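You operate a simulated robot arm through the tools that you are given. There is no shell and no other tool. Be economical: measure what you need, move in short steps, check, and stop when the job is done.

You are at the controls of a simulated two-armed robot. One attempt, no reset.

Task
Pick up the green tall jar from the ledge at the gravity table with one hand, pass it to the other hand and put it on the middle shelf of the screen rack. Set down upright: tall jar.

The check looks at the end state, three seconds after you hand in, the way a careful person would. Anything else that was tipped, shoved, dropped, spilled or broken makes it a failure.

Robot
Two 7-joint arms with two-finger parallel grippers on one trunk, on a base that drives. Base frame: it is fixed to the floor where the robot stands at the start and does not move with it; the origin is under the middle of the robot, x ahead of it, y to its left, z up. Units: mm, rad, N and s.
The left shoulder is at the start at [50, 161, 1098], the right one opposite. With the tool pointing down near the work surface each hand reaches from about 220 to 680 mm from the robot's upright axis, wherever it stands, measured 20 degrees to its own side. Places, roughly: middle shelf of the screen rack [-1000, -1600, 600]. Payload 3.43 kg a hand.
Tool frame (each hand has its own): the origin (TCP) lies between the finger pads and is the grasp point; the fingertips stand 30 mm ahead of it; z points along the fingers, y is the line along which they close. The gripper opens to 94 mm. The fingers are 28 mm wide and 10 mm thick; the gripper's body (50 by 96 mm) begins 55 mm behind the TCP.
Orientation is told as [roll, pitch, yaw] about the base's x, y, z axes, in that order, counted from this pose: with the fingers straight down and closing along the base's y, the tool's x points along the base's -x, its y along +y and its z along -z.

Tools
- The arms move only by the tool send_rows. It takes "left_moves", "right_moves" or both (then of equal length, played together; a hand with none holds still); each is a list of rows, each a list of 7 numbers: the turn, a rotation vector about the base's x, y, z in rad, then the shift along the base's x, y, z in mm, then the gripper command, from -1 (fully open) to 1 (shut), values between in proportion. In form: [[ax, ay, az, dx, dy, dz, gripper], ...]. A call has 1 to 10 rows; each row shifts and turns the commanded pose from where the row before left it. Rows are played at 5 a second. More than 50 mm and 0.15 rad between two rows, or a gripper value outside its range, and nothing of the call is played. Where a pose cannot be reached the arm comes as near as it can. A force on the tool above 40 N (or 10 N above the force at the start of the call, whichever is more), or a blocked arm, ends the call early, and 0.2 s more pass. Each finger travels about 45 mm/s and halts on what it meets, pressing with about 34 N; the grip force reading is that of the motor and also rises with nothing between the fingers. The clock runs only during rows and for 0.2 s after the last one: add rows that do not move to give the fingers time. The reply holds the time, the measured pose of the TCP, the force on the tool along the base axes, the opening and the grip force, in the units named above and with some noise, with the torque about the TCP (base axes, N m) and any sound that the robot's microphone picked up.
- Cameras (640 x 400 px; columns grow to the right, rows downward): "scene" is now at [129.9, 4.8, 1241.8]; the picture's right is [0.01, -1.00, 0.00], its down [-0.44, -0.01, -0.90] and it looks along [0.90, 0.01, -0.44] (base axes); focal length 247 px, centre (320, 200). "left" rides on the left gripper at [76, -14, -102] in its tool frame; the picture's right is [0.18, 0.98, 0.00], its down [-0.75, 0.14, -0.64] and it looks along [-0.63, 0.12, 0.77] (tool axes); focal length 243 px, centre (320, 200). "right" rides on the right gripper at [76, 14, -103] in its tool frame; the picture's right is [-0.18, 0.98, 0.00], its down [-0.75, -0.14, -0.64] and it looks along [-0.63, -0.12, 0.77] (tool axes); focal length 243 px, centre (320, 200). There is no depth. A picture from a camera that has moved, and an enlarged one, comes with that camera's place and axes in the base frame and with its lens. The place of the scene camera against the robot may be out by one fixed shift of up to 12 mm in any direction.
- grab_frame(camera): a new picture of that camera. No time passes.
- raise_lower(by): slides the trunk up (or, below 0, down) by that many mm; the arms and the scene camera ride with it, the base frame stays. It gives what a move gives, with no picture.
- roll_base(legs): drives the robot by 1 to 6 legs, each [ahead, left, turn to the left] in mm, mm and rad, along the robot's own axes; the way and the turn of a leg run together, so that a leg with both is an arc; at most 1500 mm and 3.142 rad a leg. The arms and the cameras ride along, it lands a little off, and it stops where it bumps. It gives what a move gives.
- pan_tilt(pan, tilt): turns the head with the scene camera to pan (to the left, within 1.396 rad either way) and tilt (down, from -0.506 to 1.204), counted from straight ahead of the robot. It gives what a move gives.
- zoom(camera, box): a new picture of the part [left, top, right, bottom] of that camera's present view, enlarged. No time passes.
- hand_in(): hands the job in; it is judged then, once.

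Work in short steps. Places have to be worked out from the pictures, the camera data and where the tool is seen: move nearer, look again, correct. Check each grasp and each placing, and mend what went wrong. You have 120 turns and 88 pictures in all, those below and enlarged ones among them. Open the grippers and draw the arms clear of the work before you hand the job in, unless the task says otherwise; then end with one line.

The tools are called after "Emit:" as a command line: name --argument value ..., lists and objects as JSON in quotes. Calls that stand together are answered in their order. send_rows: Moves the arms, as the interface text tells. Its arguments: {"type":"object","properties":{"left_moves":{"type":"array","items":{"type":"array","items":{"type":"number"}}},"right_moves":{"type":"array","items":{"type":"array","items":{"type":"number"}}}},"required":[]} The other tools are called the same way: raise_lower (by) slides the trunk up or down; roll_base (legs) drives the base; pan_tilt (pan, tilt) turns the head that bears the scene camera; grab_frame (camera) takes a picture; zoom (camera, box) takes an enlarged picture of a part of a camera's view; hand_in () hands the job in.

At the start:

```text
time: 0.0
left_ee_pos: [415.9, 223.9, 1002.0]
left_ee_rot: [0.002, -0.001, -0.001]
left_force: [0.3, 0.4, 0.4]
left_torque: [0.01, -0.01, -0.02]
left_opening: 94.0
left_finger_force: 0.1
right_ee_pos: [398.4, -94.1, 1062.7]
right_ee_rot: [0.0, 0.0, 0.001]
right_force: [0.0, 0.4, -0.7]
right_torque: [-0.01, 0.0, 0.01]
right_opening: 93.7
right_finger_force: 0.0
trunk travel left (down, up): [-125.0, 142.0]
robot x, y, heading: [-1.2, 0.7, 0.001]
head pan, tilt: [0.012, 0.45]
```

scene: 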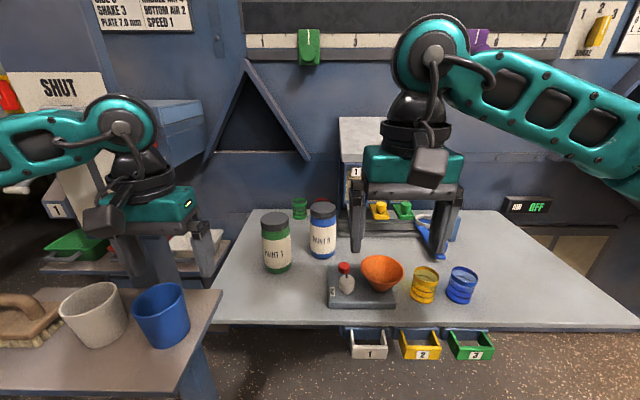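
right: 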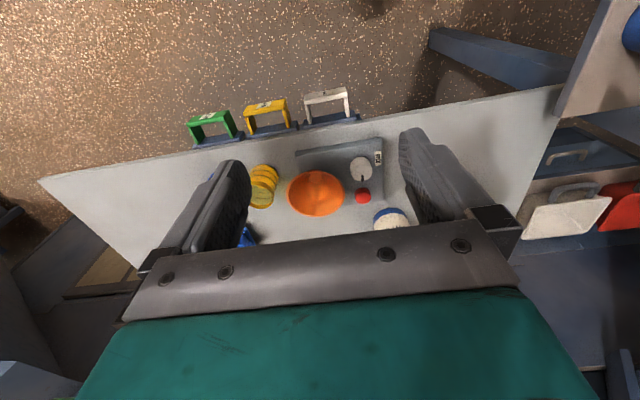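
left: 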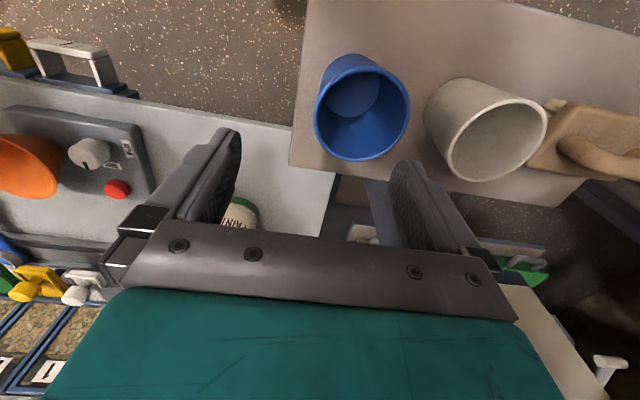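

I see two tall jars on the ledge, one with a green lid (PAINT 1) and one blue. I'll zoom in on the green jar for detail.

Emit:
zoom --camera "scene" --box '[200, 180, 480, 355]'

Emit:
zoom --camera "left" --box '[140, 100, 420, 275]'

```text
2.29 times, centred on (340, 268) of scene
camera zoom: at [129.9, 4.8, 1241.8], right [0.01, -1.0, 0.0], down [-0.44, -0.01, -0.9], along [0.9, 0.01, -0.44], focal length 565 px, centre (274, 46)
```

zoom: 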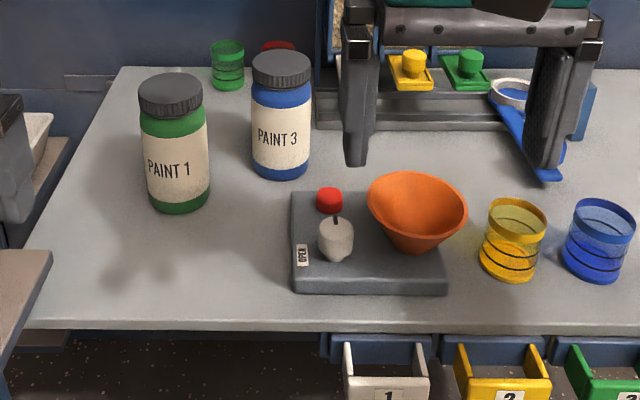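

```text
2.29 times, centred on (280, 188) of left
camera zoom: at [340.3, 209.3, 1103.9], right [-0.18, 0.98, 0.0], down [0.75, 0.14, 0.64], along [0.63, 0.12, -0.77], focal length 555 px, centre (411, 229)
```

zoom: 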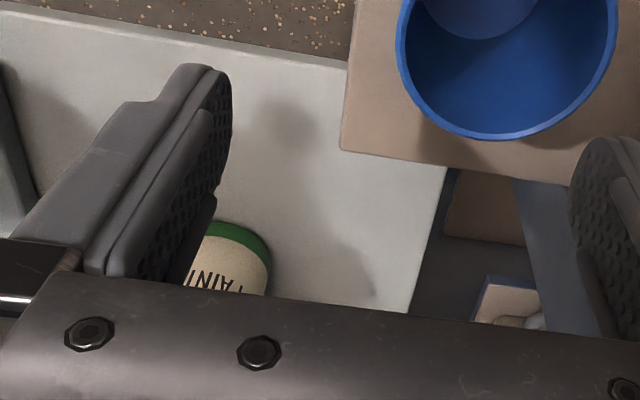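

By triangulation the green jar stands near (684, 124), about 70 mm wide and 165 mm tall, on a table at z≈757. Next I turn the head right to look at the screen rack so I can plan the grasp.

Emit:
pan_tilt --pan -1.396 --tilt 0.35

Emit:
grab_frame --camera "scene"

```text
time: 1.5
left_ee_pos: [417.4, 224.4, 1002.8]
left_ee_rot: [-0.001, -0.001, 0.001]
left_force: [-0.2, -0.5, 0.0]
left_torque: [-0.01, 0.0, 0.01]
left_opening: 94.2
left_finger_force: 0.1
right_ee_pos: [397.8, -94.0, 1061.8]
right_ee_rot: [0.001, 0.001, 0.0]
right_force: [0.0, -0.5, 0.1]
right_torque: [0.02, -0.01, 0.02]
right_opening: 94.0
right_finger_force: 0.0
trunk travel left (down, up): [-125.0, 142.0]
robot x, y, heading: [-0.4, 0.9, 0.001]
head pan, tilt: [-1.396, 0.351]
```

```text
82 pictures are left
camera scene: at [54.2, -88.1, 1251.1], right [-0.98, -0.17, 0.0], down [-0.06, 0.34, -0.94], along [0.16, -0.92, -0.34], focal length 247 px, centre (320, 200)
```

scene: 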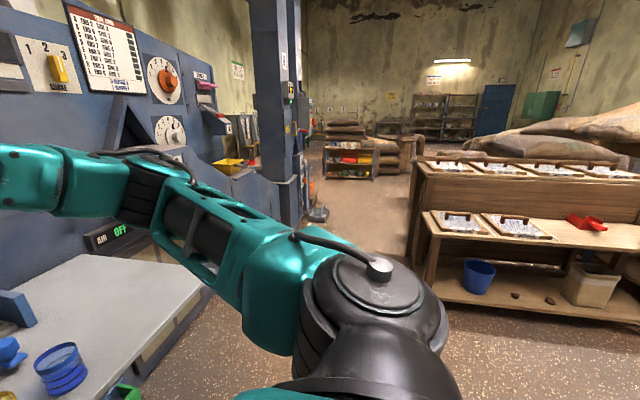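

The rack is the stepped wooden bench at the right; its middle shelf carries two screens and a red scoop. I'll zoom in on it.

Emit:
zoom --camera "scene" --box '[400, 140, 640, 290]'

```text
2.67 times, centred on (520, 215) of scene
camera zoom: at [54.2, -88.1, 1251.1], right [-0.98, -0.17, 0.0], down [-0.06, 0.34, -0.94], along [0.16, -0.92, -0.34], focal length 660 px, centre (-213, 160)
```

zoom: 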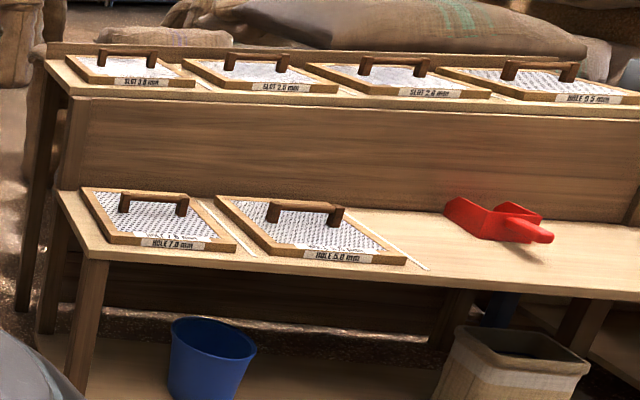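

The middle shelf is open above, with free board between the second screen and the scoop. The left hand will grip the jar from above. The right hand will take it low on the body, pointing forward and slightly down, and set it on the shelf. First I move the left hand towards the jar and look.

Emit:
send_rows --left_moves '[[0, 0, 0, 36.5, -19, 2, -1], [0, 0, 0, 36.5, -19, 2, -1], [0, 0, 0, 36.5, -19, 2, -1], [0, 0, 0, 36.5, -19, 2, -1], [0, 0, 0, 36.5, -19, 2, -1]]'

Emit:
pan_tilt --pan 0.0 --tilt 0.6

Emit:
grab_frame --camera "left"

Emit:
grab_frame --camera "scene"

```text
time: 2.7
left_ee_pos: [599.7, 128.8, 1011.5]
left_ee_rot: [0.002, 0.001, -0.003]
left_force: [0.1, -0.1, 1.1]
left_torque: [0.01, 0.03, 0.03]
left_opening: 93.9
left_finger_force: 0.1
right_ee_pos: [397.9, -93.1, 1063.6]
right_ee_rot: [0.002, 0.0, 0.001]
right_force: [-0.7, -1.0, 0.2]
right_torque: [0.0, 0.0, -0.02]
right_opening: 94.2
right_finger_force: 0.0
trunk travel left (down, up): [-125.0, 142.0]
robot x, y, heading: [-3.1, -0.4, 0.002]
head pan, tilt: [-1.396, 0.351]
```

```text
time: 4.3
left_ee_pos: [598.8, 129.2, 1012.5]
left_ee_rot: [0.0, -0.001, 0.0]
left_force: [0.2, -0.2, 0.3]
left_torque: [0.0, -0.01, -0.01]
left_opening: 94.2
left_finger_force: 0.1
right_ee_pos: [399.0, -93.7, 1063.1]
right_ee_rot: [-0.001, 0.002, -0.002]
right_force: [0.8, 0.3, -0.1]
right_torque: [-0.01, 0.02, -0.01]
right_opening: 94.0
right_finger_force: 0.1
trunk travel left (down, up): [-125.0, 142.0]
robot x, y, heading: [2.5, -0.3, -0.003]
head pan, tilt: [0.0, 0.6]
```

```text
80 pictures are left
camera left: at [522.2, 114.9, 1114.1], right [-0.18, 0.98, 0.0], down [0.75, 0.14, 0.64], along [0.63, 0.12, -0.77], focal length 243 px, centre (320, 200)
```

left: 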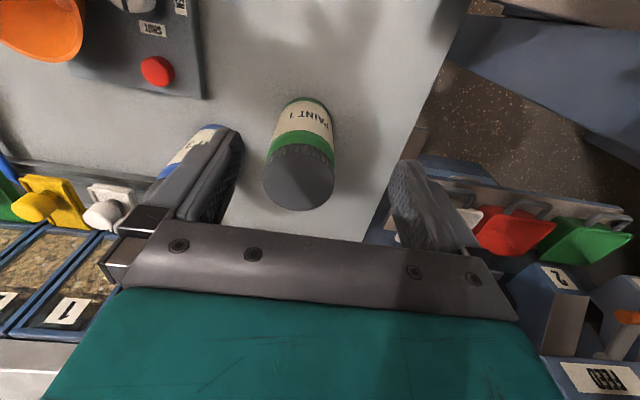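

```text
79 pictures are left
camera scene: at [126.4, 3.5, 1228.3], right [0.0, -1.0, 0.0], down [-0.56, 0.0, -0.83], along [0.83, 0.0, -0.56], focal length 247 px, centre (320, 200)
```

scene: 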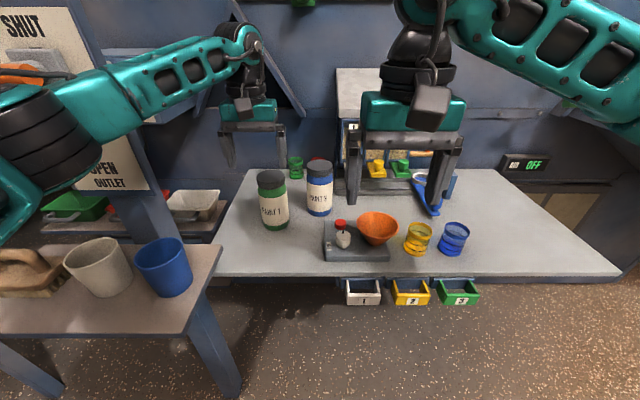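

The left camera puts the jar axis at about (670, 120.5) and the lid top at z≈910. I'll move over it, come partway down and check the alignment.

Emit:
send_rows --left_moves '[[0, 0, 0, 36, -4.5, 0, -1], [0, 0, 0, 35, -4.2, 0, -1], [0, 0, 0, 0, 0, -25, -1], [0, 0, 0, 0, 0, -25, -1], [0, 0, 0, 0, 0, 0, -1]]'

Emit:
grab_frame --camera "left"

Emit:
zoom --camera "scene" --box '[200, 80, 400, 240]'

```text
time: 5.5
left_ee_pos: [630.4, 128.0, 960.6]
left_ee_rot: [0.001, 0.001, 0.001]
left_force: [0.0, 0.0, -0.2]
left_torque: [0.05, 0.0, 0.02]
left_opening: 93.6
left_finger_force: 0.0
left hand out of reach, approached as far as the arm can: row 1, 2
right_ee_pos: [398.7, -94.0, 1064.0]
right_ee_rot: [-0.001, 0.0, 0.0]
right_force: [0.1, -0.2, -0.1]
right_torque: [0.0, 0.0, 0.01]
right_opening: 93.9
right_finger_force: 0.1
trunk travel left (down, up): [-125.0, 142.0]
robot x, y, heading: [0.8, -4.0, -0.003]
head pan, tilt: [0.0, 0.6]
```

```text
78 pictures are left
camera left: at [555.3, 112.1, 1063.0], right [-0.18, 0.98, 0.0], down [0.75, 0.14, 0.64], along [0.63, 0.12, -0.77], focal length 243 px, centre (320, 200)
```

left: 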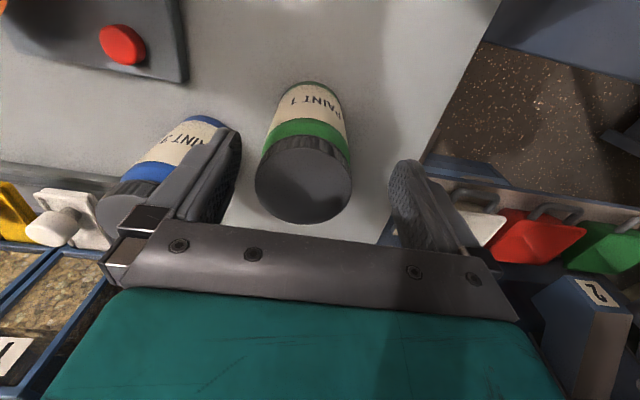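

```text
2.50 times, centred on (300, 160) of scene
camera zoom: at [126.3, 3.5, 1228.3], right [0.0, -1.0, 0.0], down [-0.56, 0.0, -0.83], along [0.83, 0.0, -0.56], focal length 618 px, centre (370, 300)
```

zoom: 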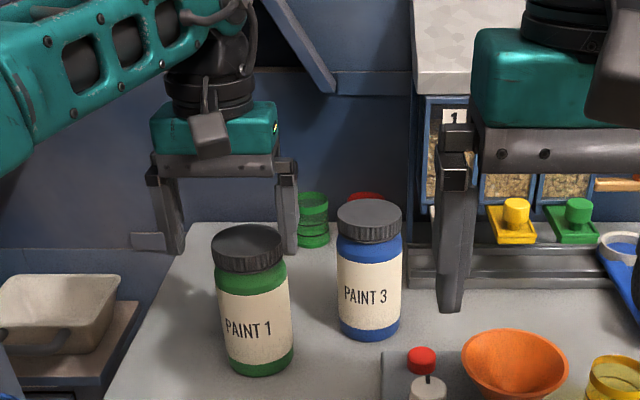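

The arm runs out of reach at x≈630, so the base must come ahead. I'll raise the hand first and look down to check the base's clearance to the bench and table.

Emit:
send_rows --left_moves '[[0, 0, 0, -15, 0, 30, -1], [0, 0, 0, -15, 0, 20, -1]]'

Emit:
pan_tilt --pan 0.4 --tilt 1.2

Emit:
grab_frame --camera "scene"

```text
time: 6.1
left_ee_pos: [600.7, 125.9, 1012.0]
left_ee_rot: [0.0, 0.001, 0.003]
left_force: [-0.4, 0.2, -0.8]
left_torque: [0.0, -0.02, 0.07]
left_opening: 93.9
left_finger_force: 0.0
right_ee_pos: [399.3, -93.3, 1061.5]
right_ee_rot: [0.001, 0.001, -0.002]
right_force: [-0.6, -0.5, -0.4]
right_torque: [0.02, 0.03, -0.02]
right_opening: 94.0
right_finger_force: 0.1
trunk travel left (down, up): [-125.0, 142.0]
robot x, y, heading: [-0.6, 0.2, -0.001]
head pan, tilt: [0.0, 0.6]
```

```text
time: 7.1
left_ee_pos: [600.7, 128.2, 1011.2]
left_ee_rot: [0.0, 0.001, 0.001]
left_force: [-0.3, -0.3, -0.4]
left_torque: [0.02, 0.02, -0.02]
left_opening: 93.8
left_finger_force: 0.1
right_ee_pos: [398.0, -93.6, 1063.1]
right_ee_rot: [0.0, -0.001, -0.001]
right_force: [0.5, 0.0, 0.1]
right_torque: [0.01, -0.01, 0.01]
right_opening: 94.1
right_finger_force: 0.1
trunk travel left (down, up): [-125.0, 142.0]
robot x, y, heading: [-0.4, 2.2, 0.0]
head pan, tilt: [0.4, 1.201]
```

```text
76 pictures are left
camera scene: at [89.6, 25.3, 1183.7], right [0.39, -0.92, 0.0], down [-0.86, -0.36, -0.36], along [0.33, 0.14, -0.93], focal length 247 px, centre (320, 200)
```

scene: 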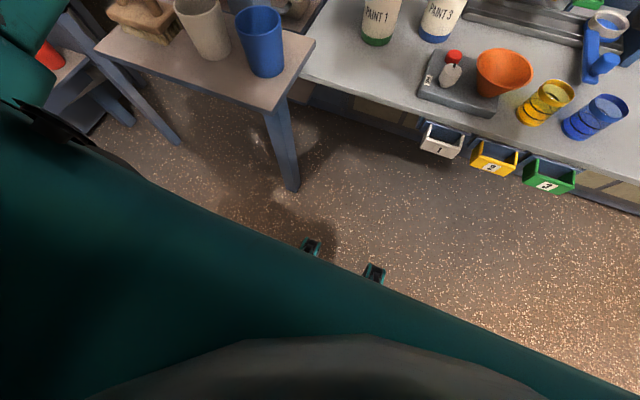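

The base front is at about x≈280 and the nearest bench leg at x≈500, so there is room. I drive 80 mm ahead.

Emit:
roll_base --legs '[[80, 0, 0]]'

Emit:
pan_tilt --pan 0.1 --tilt 0.6

Emit:
grab_frame --camera "left"

```text
time: 8.1
left_ee_pos: [680.6, 127.7, 1011.5]
left_ee_rot: [0.0, 0.002, 0.0]
left_force: [0.3, 0.2, -0.5]
left_torque: [0.01, 0.0, 0.01]
left_opening: 93.9
left_finger_force: 0.0
right_ee_pos: [477.9, -94.3, 1063.7]
right_ee_rot: [0.001, 0.002, 0.001]
right_force: [-0.4, -0.9, -0.1]
right_torque: [0.04, -0.02, 0.02]
right_opening: 93.9
right_finger_force: 0.1
trunk travel left (down, up): [-125.0, 142.0]
robot x, y, heading: [82.9, -2.4, -0.0]
head pan, tilt: [0.4, 1.201]
```

```text
time: 9.1
left_ee_pos: [680.2, 126.7, 1011.7]
left_ee_rot: [0.0, 0.0, 0.001]
left_force: [-0.3, 0.4, -0.5]
left_torque: [0.01, -0.01, 0.01]
left_opening: 94.0
left_finger_force: 0.0
right_ee_pos: [477.3, -94.8, 1063.1]
right_ee_rot: [-0.001, 0.0, 0.0]
right_force: [0.0, -0.2, 0.0]
right_torque: [0.03, 0.0, 0.03]
right_opening: 93.9
right_finger_force: 0.1
trunk travel left (down, up): [-125.0, 142.0]
robot x, y, heading: [76.4, -0.1, 0.001]
head pan, tilt: [0.099, 0.6]
```

```text
75 pictures are left
camera left: at [603.7, 112.2, 1112.9], right [-0.18, 0.98, 0.0], down [0.75, 0.14, 0.64], along [0.63, 0.12, -0.77], focal length 243 px, centre (320, 200)
```

left: 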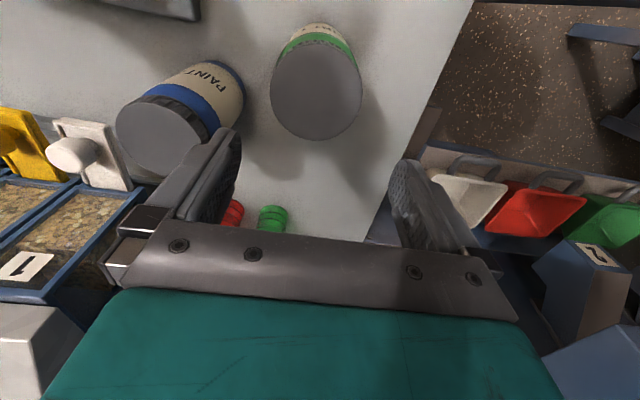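

The lid centre now comes out at about (662, 121) with its top at z≈917. I shift over it, come down partway and check.

Emit:
send_rows --left_moves '[[0, 0, 0, -18, -6, 0, -1], [0, 0, 0, 0, 0, -30, -1], [0, 0, 0, 0, 0, -25, -1], [0, 0, 0, 0, 0, 0, -1]]'

Emit:
grab_frame --camera "left"

Emit:
zoom --camera "scene" --box '[220, 80, 420, 240]'

```text
time: 10.3
left_ee_pos: [651.8, 94.0, 962.3]
left_ee_rot: [0.017, -0.011, -0.027]
left_force: [-0.1, 0.1, -0.8]
left_torque: [-0.03, 0.04, -0.02]
left_opening: 93.9
left_finger_force: 0.1
right_ee_pos: [467.7, -106.9, 1064.8]
right_ee_rot: [0.014, -0.007, -0.004]
right_force: [0.0, -0.4, -0.3]
right_torque: [0.03, -0.02, -0.01]
right_opening: 93.8
right_finger_force: 0.1
trunk travel left (down, up): [-125.0, 142.0]
robot x, y, heading: [76.0, -5.0, 0.0]
head pan, tilt: [0.099, 0.6]
stopped in row 4 (left hand): the arm was blocked; the commanded pose is now the measured one
```

```text
74 pictures are left
camera left: at [572.8, 80.3, 1063.3], right [-0.16, 0.99, 0.02], down [0.75, 0.11, 0.65], along [0.64, 0.11, -0.76], focal length 243 px, centre (320, 200)
```

left: 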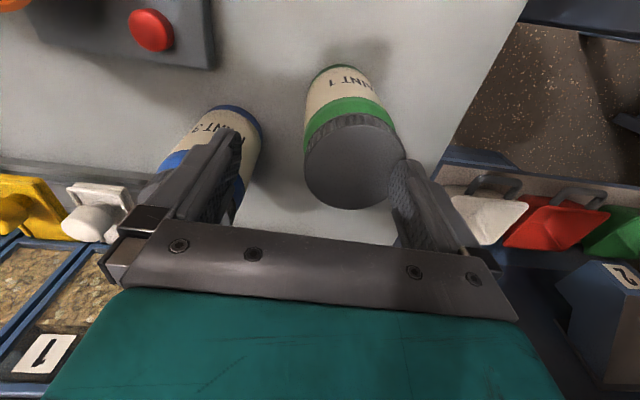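

```text
2.50 times, centred on (320, 160) of scene
camera zoom: at [194.3, -2.3, 1229.5], right [0.1, -1.0, -0.01], down [-0.55, -0.04, -0.83], along [0.83, 0.09, -0.56], focal length 618 px, centre (320, 300)
```

zoom: 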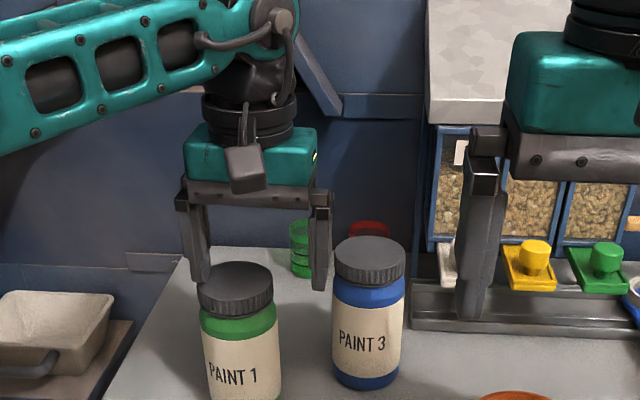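

The left arm was blocked, and the hand has been pushed sideways. I'll look at the left arm's elbow for contact before moving anything.

Emit:
pan_tilt --pan 0.9 --tilt 0.4

Emit:
grab_frame --camera "scene"

```text
time: 11.5
left_ee_pos: [650.9, 94.3, 962.3]
left_ee_rot: [0.017, -0.01, -0.031]
left_force: [0.6, 0.2, -0.5]
left_torque: [-0.04, 0.05, 0.0]
left_opening: 93.7
left_finger_force: 0.1
right_ee_pos: [468.8, -106.4, 1064.8]
right_ee_rot: [0.016, -0.007, -0.002]
right_force: [0.1, 0.2, -0.2]
right_torque: [0.0, 0.0, 0.0]
right_opening: 93.7
right_finger_force: 0.0
trunk travel left (down, up): [-125.0, 142.0]
robot x, y, heading: [82.9, -1.1, -0.003]
head pan, tilt: [0.901, 0.4]
```

```text
72 pictures are left
camera scene: at [165.1, 61.1, 1248.4], right [0.78, -0.62, 0.0], down [-0.23, -0.29, -0.93], along [0.58, 0.73, -0.37], focal length 247 px, centre (320, 200)
```

scene: 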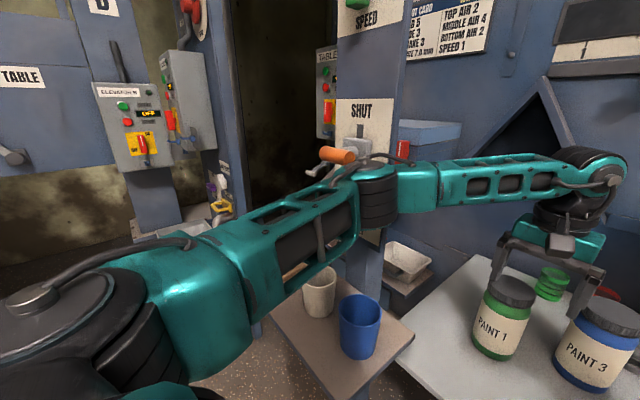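

The left elbow has come up against the post with the orange lever (the SHUT/OPEN outlet). I'll zoom in on the contact.

Emit:
zoom --camera "scene" --box '[270, 80, 470, 280]'

```text
2.00 times, centred on (370, 180) of scene
camera zoom: at [165.1, 61.1, 1248.4], right [0.78, -0.62, 0.0], down [-0.23, -0.29, -0.93], along [0.58, 0.73, -0.37], focal length 495 px, centre (220, 240)
```

zoom: 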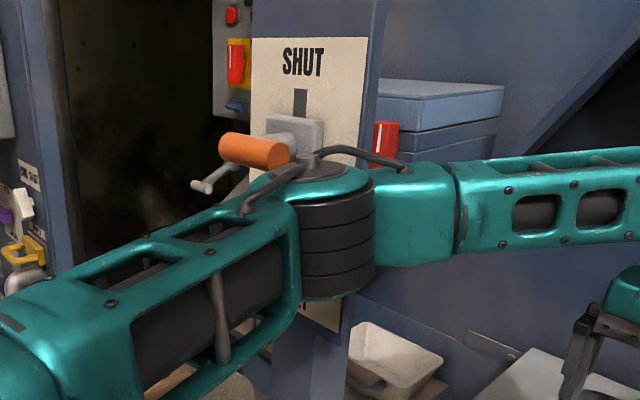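

The elbow is beside the lever handle, which still appears to be up at SHUT. I'll back off by reversing the last descent a little.

Emit:
send_rows --left_moves '[[0, 0, 0, 5, 5, 12, -1], [0, 0, 0, 5, 5, 12, -1], [0, 0, 0, 5, 0, 12, -1]]'

Emit:
zoom --camera "scene" --box '[270, 80, 470, 280]'

```text
time: 12.3
left_ee_pos: [672.7, 115.7, 993.4]
left_ee_rot: [0.007, -0.001, -0.02]
left_force: [-0.7, -1.0, -0.4]
left_torque: [0.01, -0.01, 0.01]
left_opening: 94.1
left_finger_force: 0.1
right_ee_pos: [475.9, -99.0, 1062.9]
right_ee_rot: [0.007, -0.003, 0.001]
right_force: [-0.2, 0.6, -0.3]
right_torque: [-0.01, 0.01, 0.01]
right_opening: 94.0
right_finger_force: 0.0
trunk travel left (down, up): [-125.0, 142.0]
robot x, y, heading: [78.0, 1.7, 0.007]
head pan, tilt: [0.901, 0.4]
```

```text
2.00 times, centred on (370, 180) of scene
camera zoom: at [172.2, 70.1, 1247.2], right [0.78, -0.62, 0.0], down [-0.24, -0.3, -0.92], along [0.57, 0.72, -0.38], focal length 495 px, centre (220, 240)
```

zoom: 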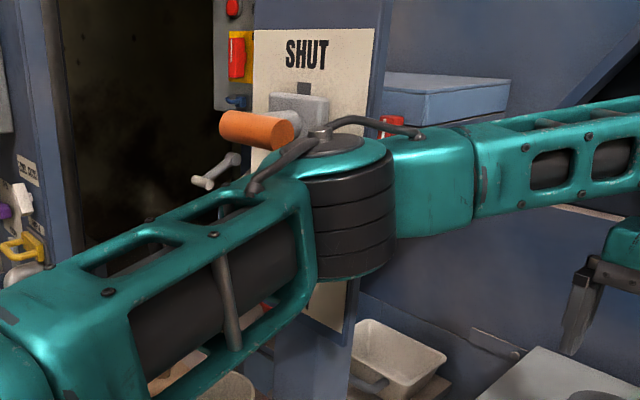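

The base has relaxed back. Now I drive to the right, away from the lever, so the elbow clears it.

Emit:
roll_base --legs '[[0, -130, 0]]'

Emit:
grab_frame --camera "scene"

```text
time: 12.9
left_ee_pos: [671.9, 113.8, 993.8]
left_ee_rot: [0.008, -0.002, -0.024]
left_force: [0.9, -0.6, 0.1]
left_torque: [0.02, -0.01, 0.0]
left_opening: 94.1
left_finger_force: 0.1
right_ee_pos: [475.6, -97.8, 1063.4]
right_ee_rot: [0.006, -0.002, -0.002]
right_force: [-0.5, -0.8, -0.1]
right_torque: [0.0, -0.01, -0.01]
right_opening: 93.8
right_finger_force: 0.2
trunk travel left (down, up): [-125.0, 142.0]
robot x, y, heading: [78.2, -0.9, -0.005]
head pan, tilt: [0.901, 0.4]
stopped in leg 1: the robot was blocked; the commanded pose is now the measured one
```

```text
69 pictures are left
camera scene: at [171.9, 72.0, 1247.0], right [0.78, -0.62, 0.0], down [-0.24, -0.3, -0.92], along [0.57, 0.72, -0.39], focal length 247 px, centre (320, 200)
```

scene: 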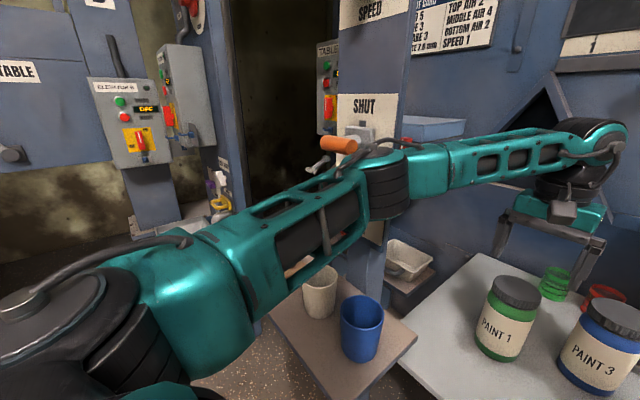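

The contact is still registering, so I finish reversing to the last free pose.

Emit:
send_rows --left_moves '[[0, 0, 0, 5, 7, 10, -1], [0, 0, 0, 5, 6, 10, -1], [0, 0, 0, 5, 0, 5, -1], [0, 0, 0, 0, 0, 0, -1]]'

Emit:
zoom --camera "scene" --box '[270, 80, 470, 280]'

```text
time: 13.9
left_ee_pos: [687.6, 131.0, 1017.1]
left_ee_rot: [0.002, 0.001, -0.022]
left_force: [-0.2, -0.1, -0.4]
left_torque: [-0.01, -0.03, 0.01]
left_opening: 94.1
left_finger_force: 0.0
right_ee_pos: [476.8, -95.0, 1062.3]
right_ee_rot: [0.0, 0.0, -0.002]
right_force: [-0.5, 0.0, -0.2]
right_torque: [0.01, 0.0, 0.02]
right_opening: 94.0
right_finger_force: 0.0
trunk travel left (down, up): [-125.0, 142.0]
robot x, y, heading: [78.3, 0.8, -0.002]
head pan, tilt: [0.901, 0.4]
```

```text
2.00 times, centred on (370, 180) of scene
camera zoom: at [174.2, 75.4, 1246.5], right [0.78, -0.62, 0.0], down [-0.24, -0.3, -0.92], along [0.57, 0.72, -0.39], focal length 495 px, centre (220, 240)
```

zoom: 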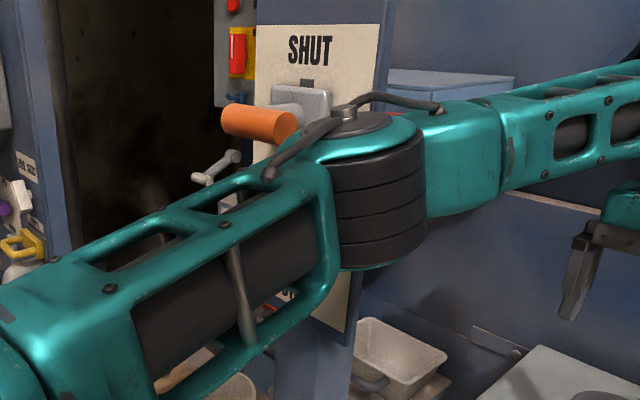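

The robot's roll is back to zero, so the contact has gone. Now I drive right to keep the elbow away.

Emit:
roll_base --legs '[[0, -130, 0]]'

Emit:
grab_frame --camera "scene"

```text
time: 15.7
left_ee_pos: [688.6, 0.1, 1017.4]
left_ee_rot: [0.002, 0.001, -0.024]
left_force: [0.3, -0.4, -1.0]
left_torque: [0.0, -0.01, -0.01]
left_opening: 94.0
left_finger_force: 0.1
right_ee_pos: [476.2, -225.0, 1061.7]
right_ee_rot: [0.003, -0.001, -0.004]
right_force: [-0.1, 0.0, 0.5]
right_torque: [0.01, 0.0, 0.0]
right_opening: 94.3
right_finger_force: 0.0
trunk travel left (down, up): [-125.0, 142.0]
robot x, y, heading: [77.9, -132.7, -0.004]
head pan, tilt: [0.901, 0.4]
```

```text
67 pictures are left
camera scene: at [174.1, -54.8, 1246.5], right [0.78, -0.62, 0.0], down [-0.24, -0.3, -0.92], along [0.57, 0.72, -0.39], focal length 247 px, centre (320, 200)
```

scene: 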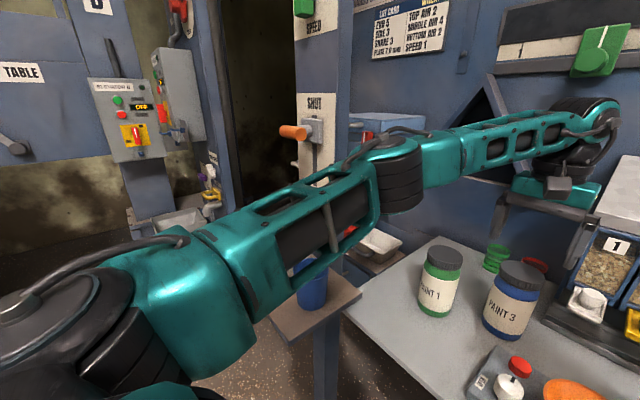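

The elbow is clear now. I check the lever's state close up.

Emit:
zoom --camera "scene" --box '[250, 70, 410, 210]'

```text
2.86 times, centred on (330, 140) of scene
camera zoom: at [174.1, -54.8, 1246.5], right [0.78, -0.62, 0.0], down [-0.24, -0.3, -0.92], along [0.57, 0.72, -0.39], focal length 707 px, centre (291, 371)
```

zoom: 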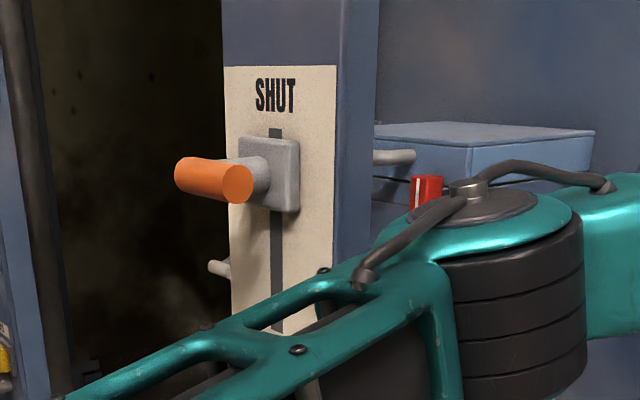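

The lever sits at the top (SHUT) of its slot, matching where the earlier picture showed it, so it seems undisturbed. I'll back the base a little for a straighter arm, then bring the hand over the jar, keeping it high.

Emit:
roll_base --legs '[[-20, 0, 0]]'

Emit:
send_rows --left_moves '[[0, 0, 0.008, 0, 40, 0, -1], [0, 0, 0.008, 0, 40, 0, -1], [0, 0, 0.008, -6, 41, 0, -1], [0, 0, 0, 0, 0, 0, -1]]'

Emit:
grab_frame --camera "scene"

Emit:
grab_frame --camera "left"

```text
time: 16.5
left_ee_pos: [668.4, 1.1, 1017.4]
left_ee_rot: [0.001, -0.001, -0.025]
left_force: [-0.3, 0.3, 0.4]
left_torque: [0.02, -0.03, 0.02]
left_opening: 94.4
left_finger_force: 0.2
right_ee_pos: [456.3, -225.6, 1063.2]
right_ee_rot: [0.001, -0.001, -0.003]
right_force: [-0.1, -0.5, 0.3]
right_torque: [0.02, -0.01, 0.0]
right_opening: 93.8
right_finger_force: 0.1
trunk travel left (down, up): [-125.0, 142.0]
robot x, y, heading: [59.5, -130.3, -0.0]
head pan, tilt: [0.901, 0.4]
```

```text
time: 17.5
left_ee_pos: [661.9, 120.8, 1015.3]
left_ee_rot: [0.002, 0.001, 0.0]
left_force: [-0.8, -0.8, 0.0]
left_torque: [0.0, 0.0, 0.01]
left_opening: 93.8
left_finger_force: 0.0
right_ee_pos: [456.6, -226.6, 1061.9]
right_ee_rot: [0.002, 0.0, -0.003]
right_force: [-0.2, 0.7, 0.0]
right_torque: [-0.01, 0.0, -0.03]
right_opening: 94.0
right_finger_force: 0.0
trunk travel left (down, up): [-125.0, 142.0]
robot x, y, heading: [60.1, -132.3, -0.002]
head pan, tilt: [0.901, 0.4]
```

```text
65 pictures are left
camera scene: at [154.3, -54.7, 1246.5], right [0.78, -0.62, 0.0], down [-0.24, -0.3, -0.92], along [0.57, 0.72, -0.39], focal length 247 px, centre (320, 200)
```

scene: 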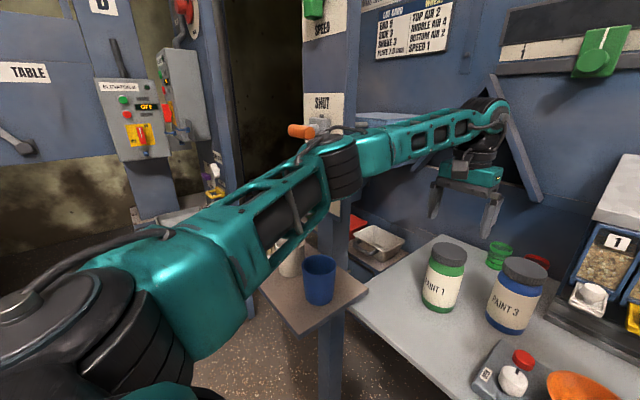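

```text
64 pictures are left
camera left: at [585.9, 105.6, 1118.2], right [-0.18, 0.98, 0.0], down [0.75, 0.14, 0.64], along [0.63, 0.12, -0.77], focal length 243 px, centre (320, 200)
```

left: 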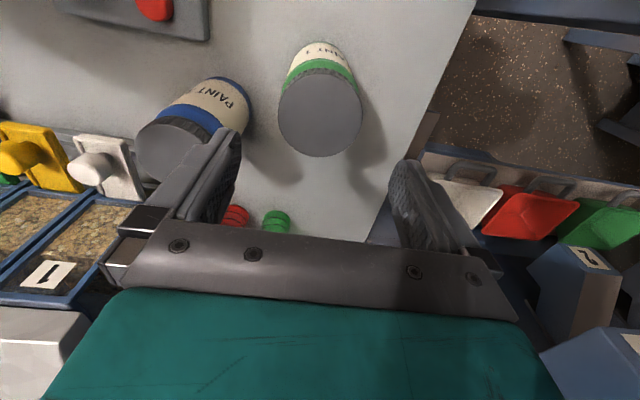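

The hand is above the jar and the elbow is clear. I come down in small steps, watching for a block.

Emit:
send_rows --left_moves '[[0, 0, 0, -3, -1, -20, -1], [0, 0, 0, 0, 0, -20, -1], [0, 0, 0, 0, 0, -20, -1], [0, 0, 0, 0, 0, 0, -1]]'

Emit:
grab_frame --camera "scene"

Emit:
grab_frame --camera "left"

```text
time: 18.5
left_ee_pos: [659.9, 120.9, 957.8]
left_ee_rot: [0.001, 0.001, -0.001]
left_force: [0.2, -0.2, -0.1]
left_torque: [-0.05, 0.0, 0.02]
left_opening: 94.0
left_finger_force: 0.1
right_ee_pos: [456.3, -225.6, 1063.0]
right_ee_rot: [0.002, 0.001, -0.004]
right_force: [-0.4, 0.3, -0.9]
right_torque: [0.02, 0.0, -0.01]
right_opening: 93.8
right_finger_force: 0.0
trunk travel left (down, up): [-125.0, 142.0]
robot x, y, heading: [58.9, -125.0, -0.003]
head pan, tilt: [0.901, 0.4]
```

```text
63 pictures are left
camera scene: at [154.3, -54.6, 1246.5], right [0.78, -0.62, 0.0], down [-0.24, -0.3, -0.92], along [0.57, 0.72, -0.39], focal length 247 px, centre (320, 200)
```

scene: 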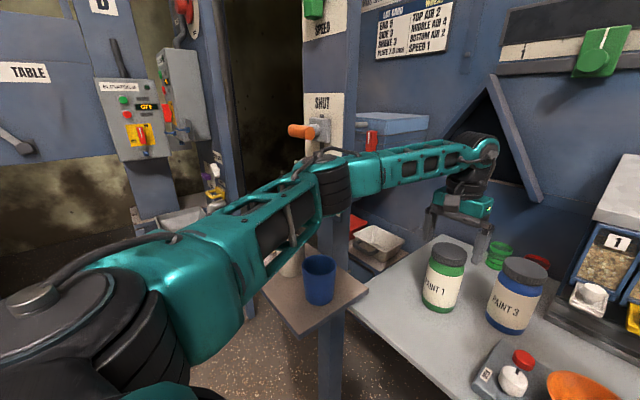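

```text
62 pictures are left
camera left: at [582.9, 105.4, 1059.4], right [-0.18, 0.98, 0.0], down [0.75, 0.14, 0.64], along [0.63, 0.12, -0.77], focal length 243 px, centre (320, 200)
```

left: 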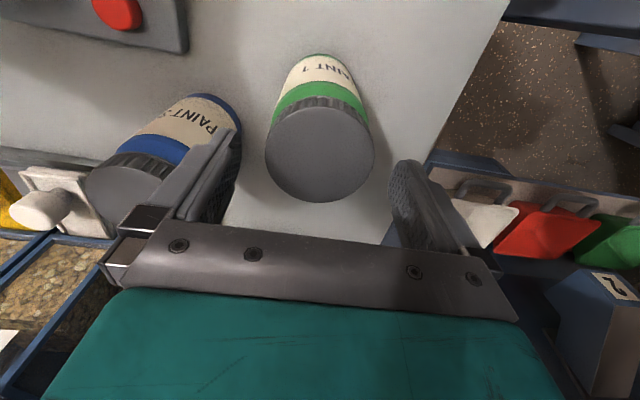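

The lid is centred at (659, 120) with its top at about 918, so the hand is aligned. I come down to 890.

Emit:
send_rows --left_moves '[[0, 0, 0, 0, 0, -20, -1], [0, 0, 0, 0, 0, -20, -1], [0, 0, 0, 0, 0, -14, -1], [0, 0, 0, 0, 0, -14, -1], [0, 0, 0, 0, 0, 0, -1]]'

Emit:
grab_frame --camera "left"

Emit:
grab_frame --camera "scene"

```text
time: 19.7
left_ee_pos: [658.3, 120.3, 888.5]
left_ee_rot: [0.002, 0.0, 0.001]
left_force: [0.3, -0.7, -0.2]
left_torque: [-0.02, -0.02, 0.04]
left_opening: 93.9
left_finger_force: 0.1
right_ee_pos: [456.5, -225.1, 1062.9]
right_ee_rot: [0.004, 0.001, -0.004]
right_force: [0.2, 0.5, 0.7]
right_torque: [0.0, 0.0, 0.01]
right_opening: 94.0
right_finger_force: 0.0
trunk travel left (down, up): [-125.0, 142.0]
robot x, y, heading: [57.6, -129.5, -0.0]
head pan, tilt: [0.901, 0.4]
```

```text
61 pictures are left
camera left: at [582.9, 105.5, 990.2], right [-0.18, 0.98, 0.0], down [0.75, 0.14, 0.64], along [0.63, 0.12, -0.77], focal length 243 px, centre (320, 200)
```

left: 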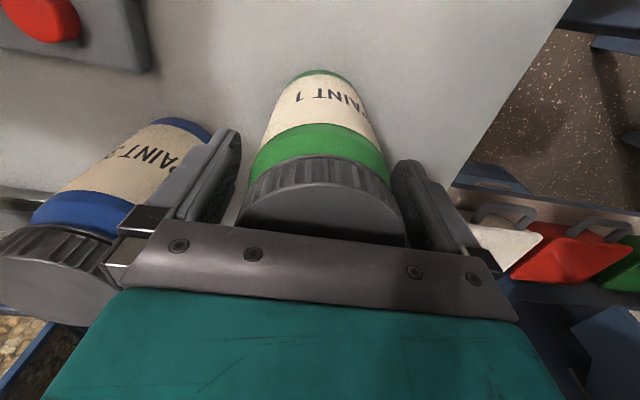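

```text
60 pictures are left
camera scene: at [154.3, -54.6, 1246.5], right [0.78, -0.62, 0.0], down [-0.24, -0.3, -0.92], along [0.57, 0.72, -0.39], focal length 247 px, centre (320, 200)
```

scene: 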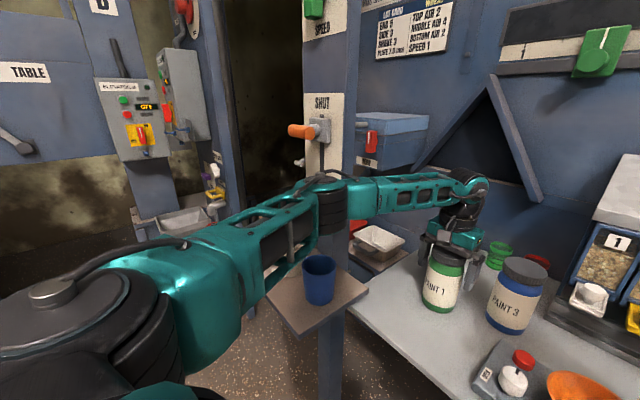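

The lid sits between the fingers with nothing touching. I close the gripper.

Emit:
send_rows --left_moves '[[0, 0, 0, 0, 0, 0, 0], [0, 0, 0, 0, 0, 0, 1], [0, 0, 0, 0, 0, 0, 1], [0, 0, 0, 0, 0, 0, 1], [0, 0, 0, 0, 0, 0, 1]]'

```text
time: 20.9
left_ee_pos: [659.2, 119.3, 889.7]
left_ee_rot: [0.002, 0.001, -0.001]
left_force: [-0.2, -0.7, 0.0]
left_torque: [-0.06, 0.01, 0.03]
left_opening: 73.3
left_finger_force: 33.9
right_ee_pos: [457.0, -225.1, 1062.2]
right_ee_rot: [0.002, -0.001, -0.004]
right_force: [-0.3, -0.1, 0.2]
right_torque: [0.01, 0.0, 0.04]
right_opening: 93.9
right_finger_force: 0.1
trunk travel left (down, up): [-125.0, 142.0]
robot x, y, heading: [56.4, -131.8, -0.006]
head pan, tilt: [0.901, 0.4]
```

Gripped: the opening is 73 mm at 34 N. I lift 40 mm slowly and check.

Emit:
send_rows --left_moves '[[0, 0, 0, 0, 0, 10, 1], [0, 0, 0, 0, 0, 15, 1], [0, 0, 0, 0, 0, 15, 1], [0, 0, 0, 0, 0, 0, 1]]'

Emit:
grab_frame --camera "scene"

```text
time: 21.9
left_ee_pos: [659.4, 120.7, 927.6]
left_ee_rot: [0.001, 0.002, 0.0]
left_force: [0.5, 0.0, -6.1]
left_torque: [-0.02, 0.02, 0.01]
left_opening: 73.2
left_finger_force: 33.8
right_ee_pos: [457.8, -225.2, 1061.6]
right_ee_rot: [0.001, 0.003, -0.003]
right_force: [-0.3, 0.3, 0.2]
right_torque: [0.0, 0.0, 0.02]
right_opening: 94.0
right_finger_force: 0.0
trunk travel left (down, up): [-125.0, 142.0]
robot x, y, heading: [59.7, -131.0, -0.004]
head pan, tilt: [0.901, 0.4]
```

```text
59 pictures are left
camera scene: at [154.9, -54.3, 1246.4], right [0.78, -0.62, 0.0], down [-0.24, -0.3, -0.92], along [0.57, 0.72, -0.39], focal length 247 px, centre (320, 200)
```

scene: 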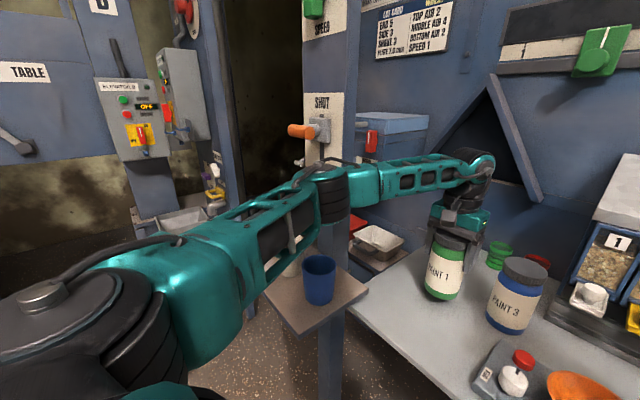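

The jar is lifted upright (about 6 N). I raise it further, then back the base away from the table.

Emit:
send_rows --left_moves '[[0, 0, 0, 0, -5, 20, 1], [0, 0, 0, 0, -5, 20, 1], [0, 0, 0, 0, -5, 15, 1], [0, 0, 0, 0, 0, 0, 1]]'

Emit:
roll_base --legs '[[-150, -30, 0], [-300, 0, 0]]'

Emit:
pan_tilt --pan 0.0 --tilt 0.55

Emit:
grab_frame --camera "scene"

```text
time: 22.9
left_ee_pos: [659.4, 105.8, 984.9]
left_ee_rot: [0.002, -0.001, -0.001]
left_force: [-1.0, -0.3, -5.3]
left_torque: [-0.02, 0.01, 0.03]
left_opening: 73.0
left_finger_force: 34.0
right_ee_pos: [457.8, -224.6, 1062.5]
right_ee_rot: [-0.001, 0.003, -0.002]
right_force: [-0.1, -0.6, -0.1]
right_torque: [-0.01, -0.01, 0.0]
right_opening: 93.9
right_finger_force: 0.1
trunk travel left (down, up): [-125.0, 142.0]
robot x, y, heading: [59.2, -128.3, 0.0]
head pan, tilt: [0.901, 0.4]
```

```text
time: 25.9
left_ee_pos: [206.9, 78.7, 984.8]
left_ee_rot: [0.002, 0.001, 0.003]
left_force: [-0.7, -0.1, -6.1]
left_torque: [0.0, 0.01, -0.01]
left_opening: 72.7
left_finger_force: 34.0
right_ee_pos: [4.1, -254.2, 1062.3]
right_ee_rot: [-0.001, 0.002, -0.003]
right_force: [0.1, 0.8, 0.7]
right_torque: [-0.01, -0.03, 0.04]
right_opening: 94.0
right_finger_force: 0.1
trunk travel left (down, up): [-125.0, 142.0]
robot x, y, heading: [-394.9, -160.3, -0.002]
head pan, tilt: [0.901, 0.4]
```

```text
time: 27.1
left_ee_pos: [206.6, 77.6, 984.3]
left_ee_rot: [0.002, 0.001, 0.001]
left_force: [-0.2, 0.0, -6.4]
left_torque: [0.0, 0.04, -0.04]
left_opening: 72.7
left_finger_force: 34.2
right_ee_pos: [5.6, -253.6, 1061.9]
right_ee_rot: [0.002, 0.002, -0.002]
right_force: [-0.5, 0.3, 0.7]
right_torque: [-0.02, 0.0, 0.02]
right_opening: 93.9
right_finger_force: 0.0
trunk travel left (down, up): [-125.0, 142.0]
robot x, y, heading: [-396.5, -158.9, -0.003]
head pan, tilt: [0.0, 0.55]
```

```text
58 pictures are left
camera scene: at [-265.8, -155.7, 1232.7], right [0.0, -1.0, 0.0], down [-0.52, 0.0, -0.85], along [0.85, 0.0, -0.52], focal length 247 px, centre (320, 200)
```

scene: 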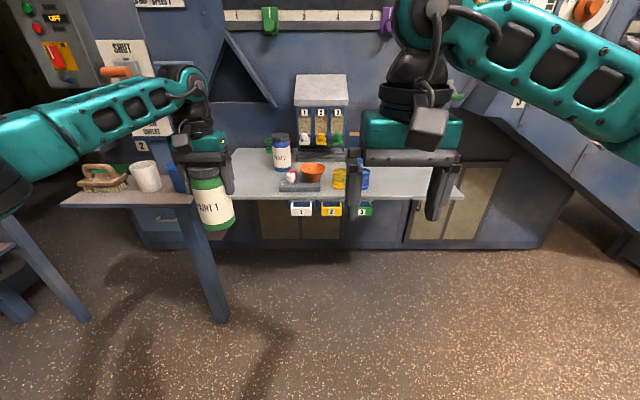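

The jar hangs clear. Next I turn the right hand to point forward and 22° down, lowering it to the height of the jar's lower body, with both arms still well apart.

Emit:
send_rows --right_moves '[[0, -0.148, 0, 2, -2, -18, -1], [0, -0.148, 0, 2, -2, -18, -1], [0, -0.148, 0, 2, -2, -18, -1], [0, -0.148, 0, 2, -2, -18, -1], [0, -0.148, 0, 2, -2, -18, -1], [0, -0.148, 0, 2, -2, -18, -1], [0, -0.148, 0, 2, -2, -18, -1], [0, -0.148, 0, 2, -2, -18, -1], [0, 0, 0, 0, 0, 0, -1]]'

Emit:
grab_frame --camera "scene"

```text
time: 29.1
left_ee_pos: [206.1, 76.6, 982.7]
left_ee_rot: [0.001, 0.0, 0.0]
left_force: [0.6, 0.0, -6.4]
left_torque: [0.01, 0.02, 0.02]
left_opening: 72.7
left_finger_force: 33.7
right_ee_pos: [21.0, -270.9, 919.1]
right_ee_rot: [0.008, -1.183, -0.009]
right_force: [0.0, 0.0, 0.0]
right_torque: [0.0, 0.0, 0.04]
right_opening: 94.2
right_finger_force: 0.1
trunk travel left (down, up): [-125.0, 142.0]
robot x, y, heading: [-394.3, -163.5, -0.0]
head pan, tilt: [0.0, 0.55]
```

```text
57 pictures are left
camera scene: at [-265.8, -156.2, 1232.7], right [0.0, -1.0, 0.0], down [-0.52, 0.0, -0.85], along [0.85, 0.0, -0.52], focal length 247 px, centre (320, 200)
```

scene: 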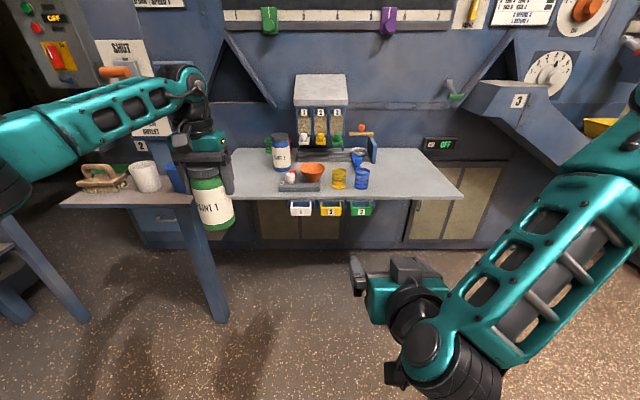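

The right hand is well posed. Now I bring the jar with the left hand in front of the robot, ahead of the right fingers.

Emit:
send_rows --left_moves '[[0, 0, 0, -8, -40, 1, 1], [0, 0, 0, -8, -40, 0, 1], [0, 0, 0, -8, -40, 0, 1], [0, 0, 0, -8, -40, 0, 1], [0, 0, 0, -8, -40, 0, 1], [0, 0, 0, -8, -40, 0, 1], [0, 0, 0, 0, 0, 0, 1]]'

Emit:
grab_frame --camera "scene"

Emit:
grab_frame --camera "right"

```text
time: 30.8
left_ee_pos: [157.2, -162.1, 984.5]
left_ee_rot: [0.003, 0.0, 0.004]
left_force: [0.0, 0.0, -4.8]
left_torque: [0.01, 0.04, -0.01]
left_opening: 72.7
left_finger_force: 33.8
right_ee_pos: [21.1, -270.0, 918.1]
right_ee_rot: [0.005, -1.183, -0.005]
right_force: [0.5, 0.0, 0.3]
right_torque: [-0.02, 0.01, 0.01]
right_opening: 93.7
right_finger_force: 0.1
trunk travel left (down, up): [-125.0, 142.0]
robot x, y, heading: [-390.8, -160.1, -0.001]
head pan, tilt: [0.0, 0.55]
```

```text
56 pictures are left
camera scene: at [-265.8, -155.9, 1232.7], right [0.0, -1.0, 0.0], down [-0.52, 0.0, -0.85], along [0.85, 0.0, -0.52], focal length 247 px, centre (320, 200)
```

scene: 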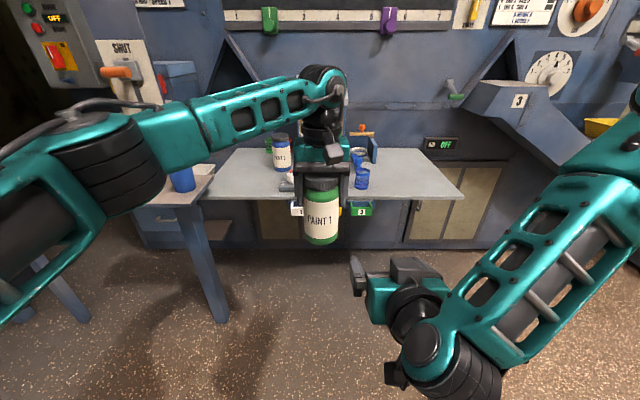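

```text
55 pictures are left
camera right: at [-103.3, -256.4, 887.8], right [0.07, 0.98, 0.17], down [-0.31, -0.14, 0.94], along [0.95, -0.12, 0.29], focal length 243 px, centre (320, 200)
```

right: 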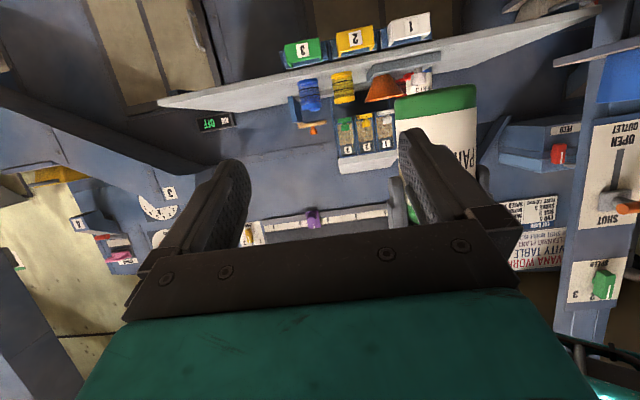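

The jar appears in the right camera, about 108 mm to the left of the gripper. I shift the right hand sideways to line up.

Emit:
send_rows --right_moves '[[0, 0, 0, 0, 36, 0, -1], [0, 0, 0, 0, 36, 0, -1], [0, 0, 0, 0, 36, 0, -1], [0, 0, 0, 0, 0, 0, -1]]'

Emit:
grab_frame --camera "scene"

Emit:
grab_frame --camera "right"

```text
time: 31.8
left_ee_pos: [158.0, -161.9, 983.9]
left_ee_rot: [0.002, 0.0, 0.0]
left_force: [0.9, -1.0, -5.7]
left_torque: [0.02, 0.03, 0.02]
left_opening: 72.9
left_finger_force: 34.2
right_ee_pos: [21.8, -162.0, 918.7]
right_ee_rot: [0.005, -1.184, -0.004]
right_force: [1.3, -0.4, 0.5]
right_torque: [-0.04, 0.03, -0.01]
right_opening: 94.1
right_finger_force: 0.0
trunk travel left (down, up): [-125.0, 142.0]
robot x, y, heading: [-397.1, -161.2, 0.002]
head pan, tilt: [0.0, 0.55]
```

```text
54 pictures are left
camera scene: at [-265.9, -156.1, 1232.7], right [0.0, -1.0, 0.0], down [-0.52, 0.0, -0.85], along [0.85, 0.0, -0.52], focal length 247 px, centre (320, 200)
```

scene: 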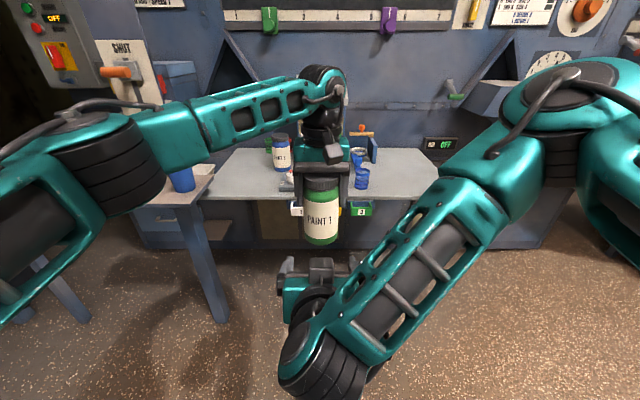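

```text
53 pictures are left
camera right: at [-102.5, -147.8, 887.6], right [0.07, 0.98, 0.17], down [-0.31, -0.14, 0.94], along [0.95, -0.12, 0.29], focal length 243 px, centre (320, 200)
```

right: 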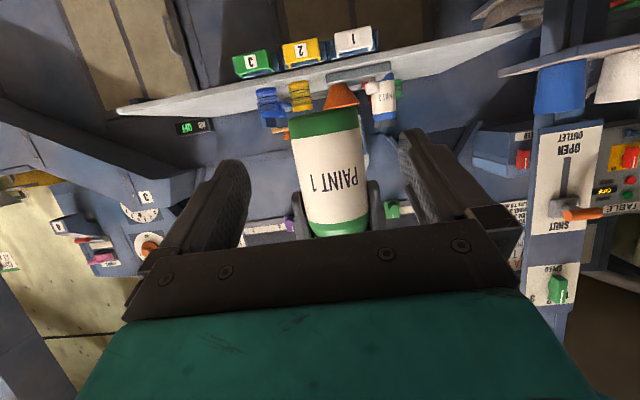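

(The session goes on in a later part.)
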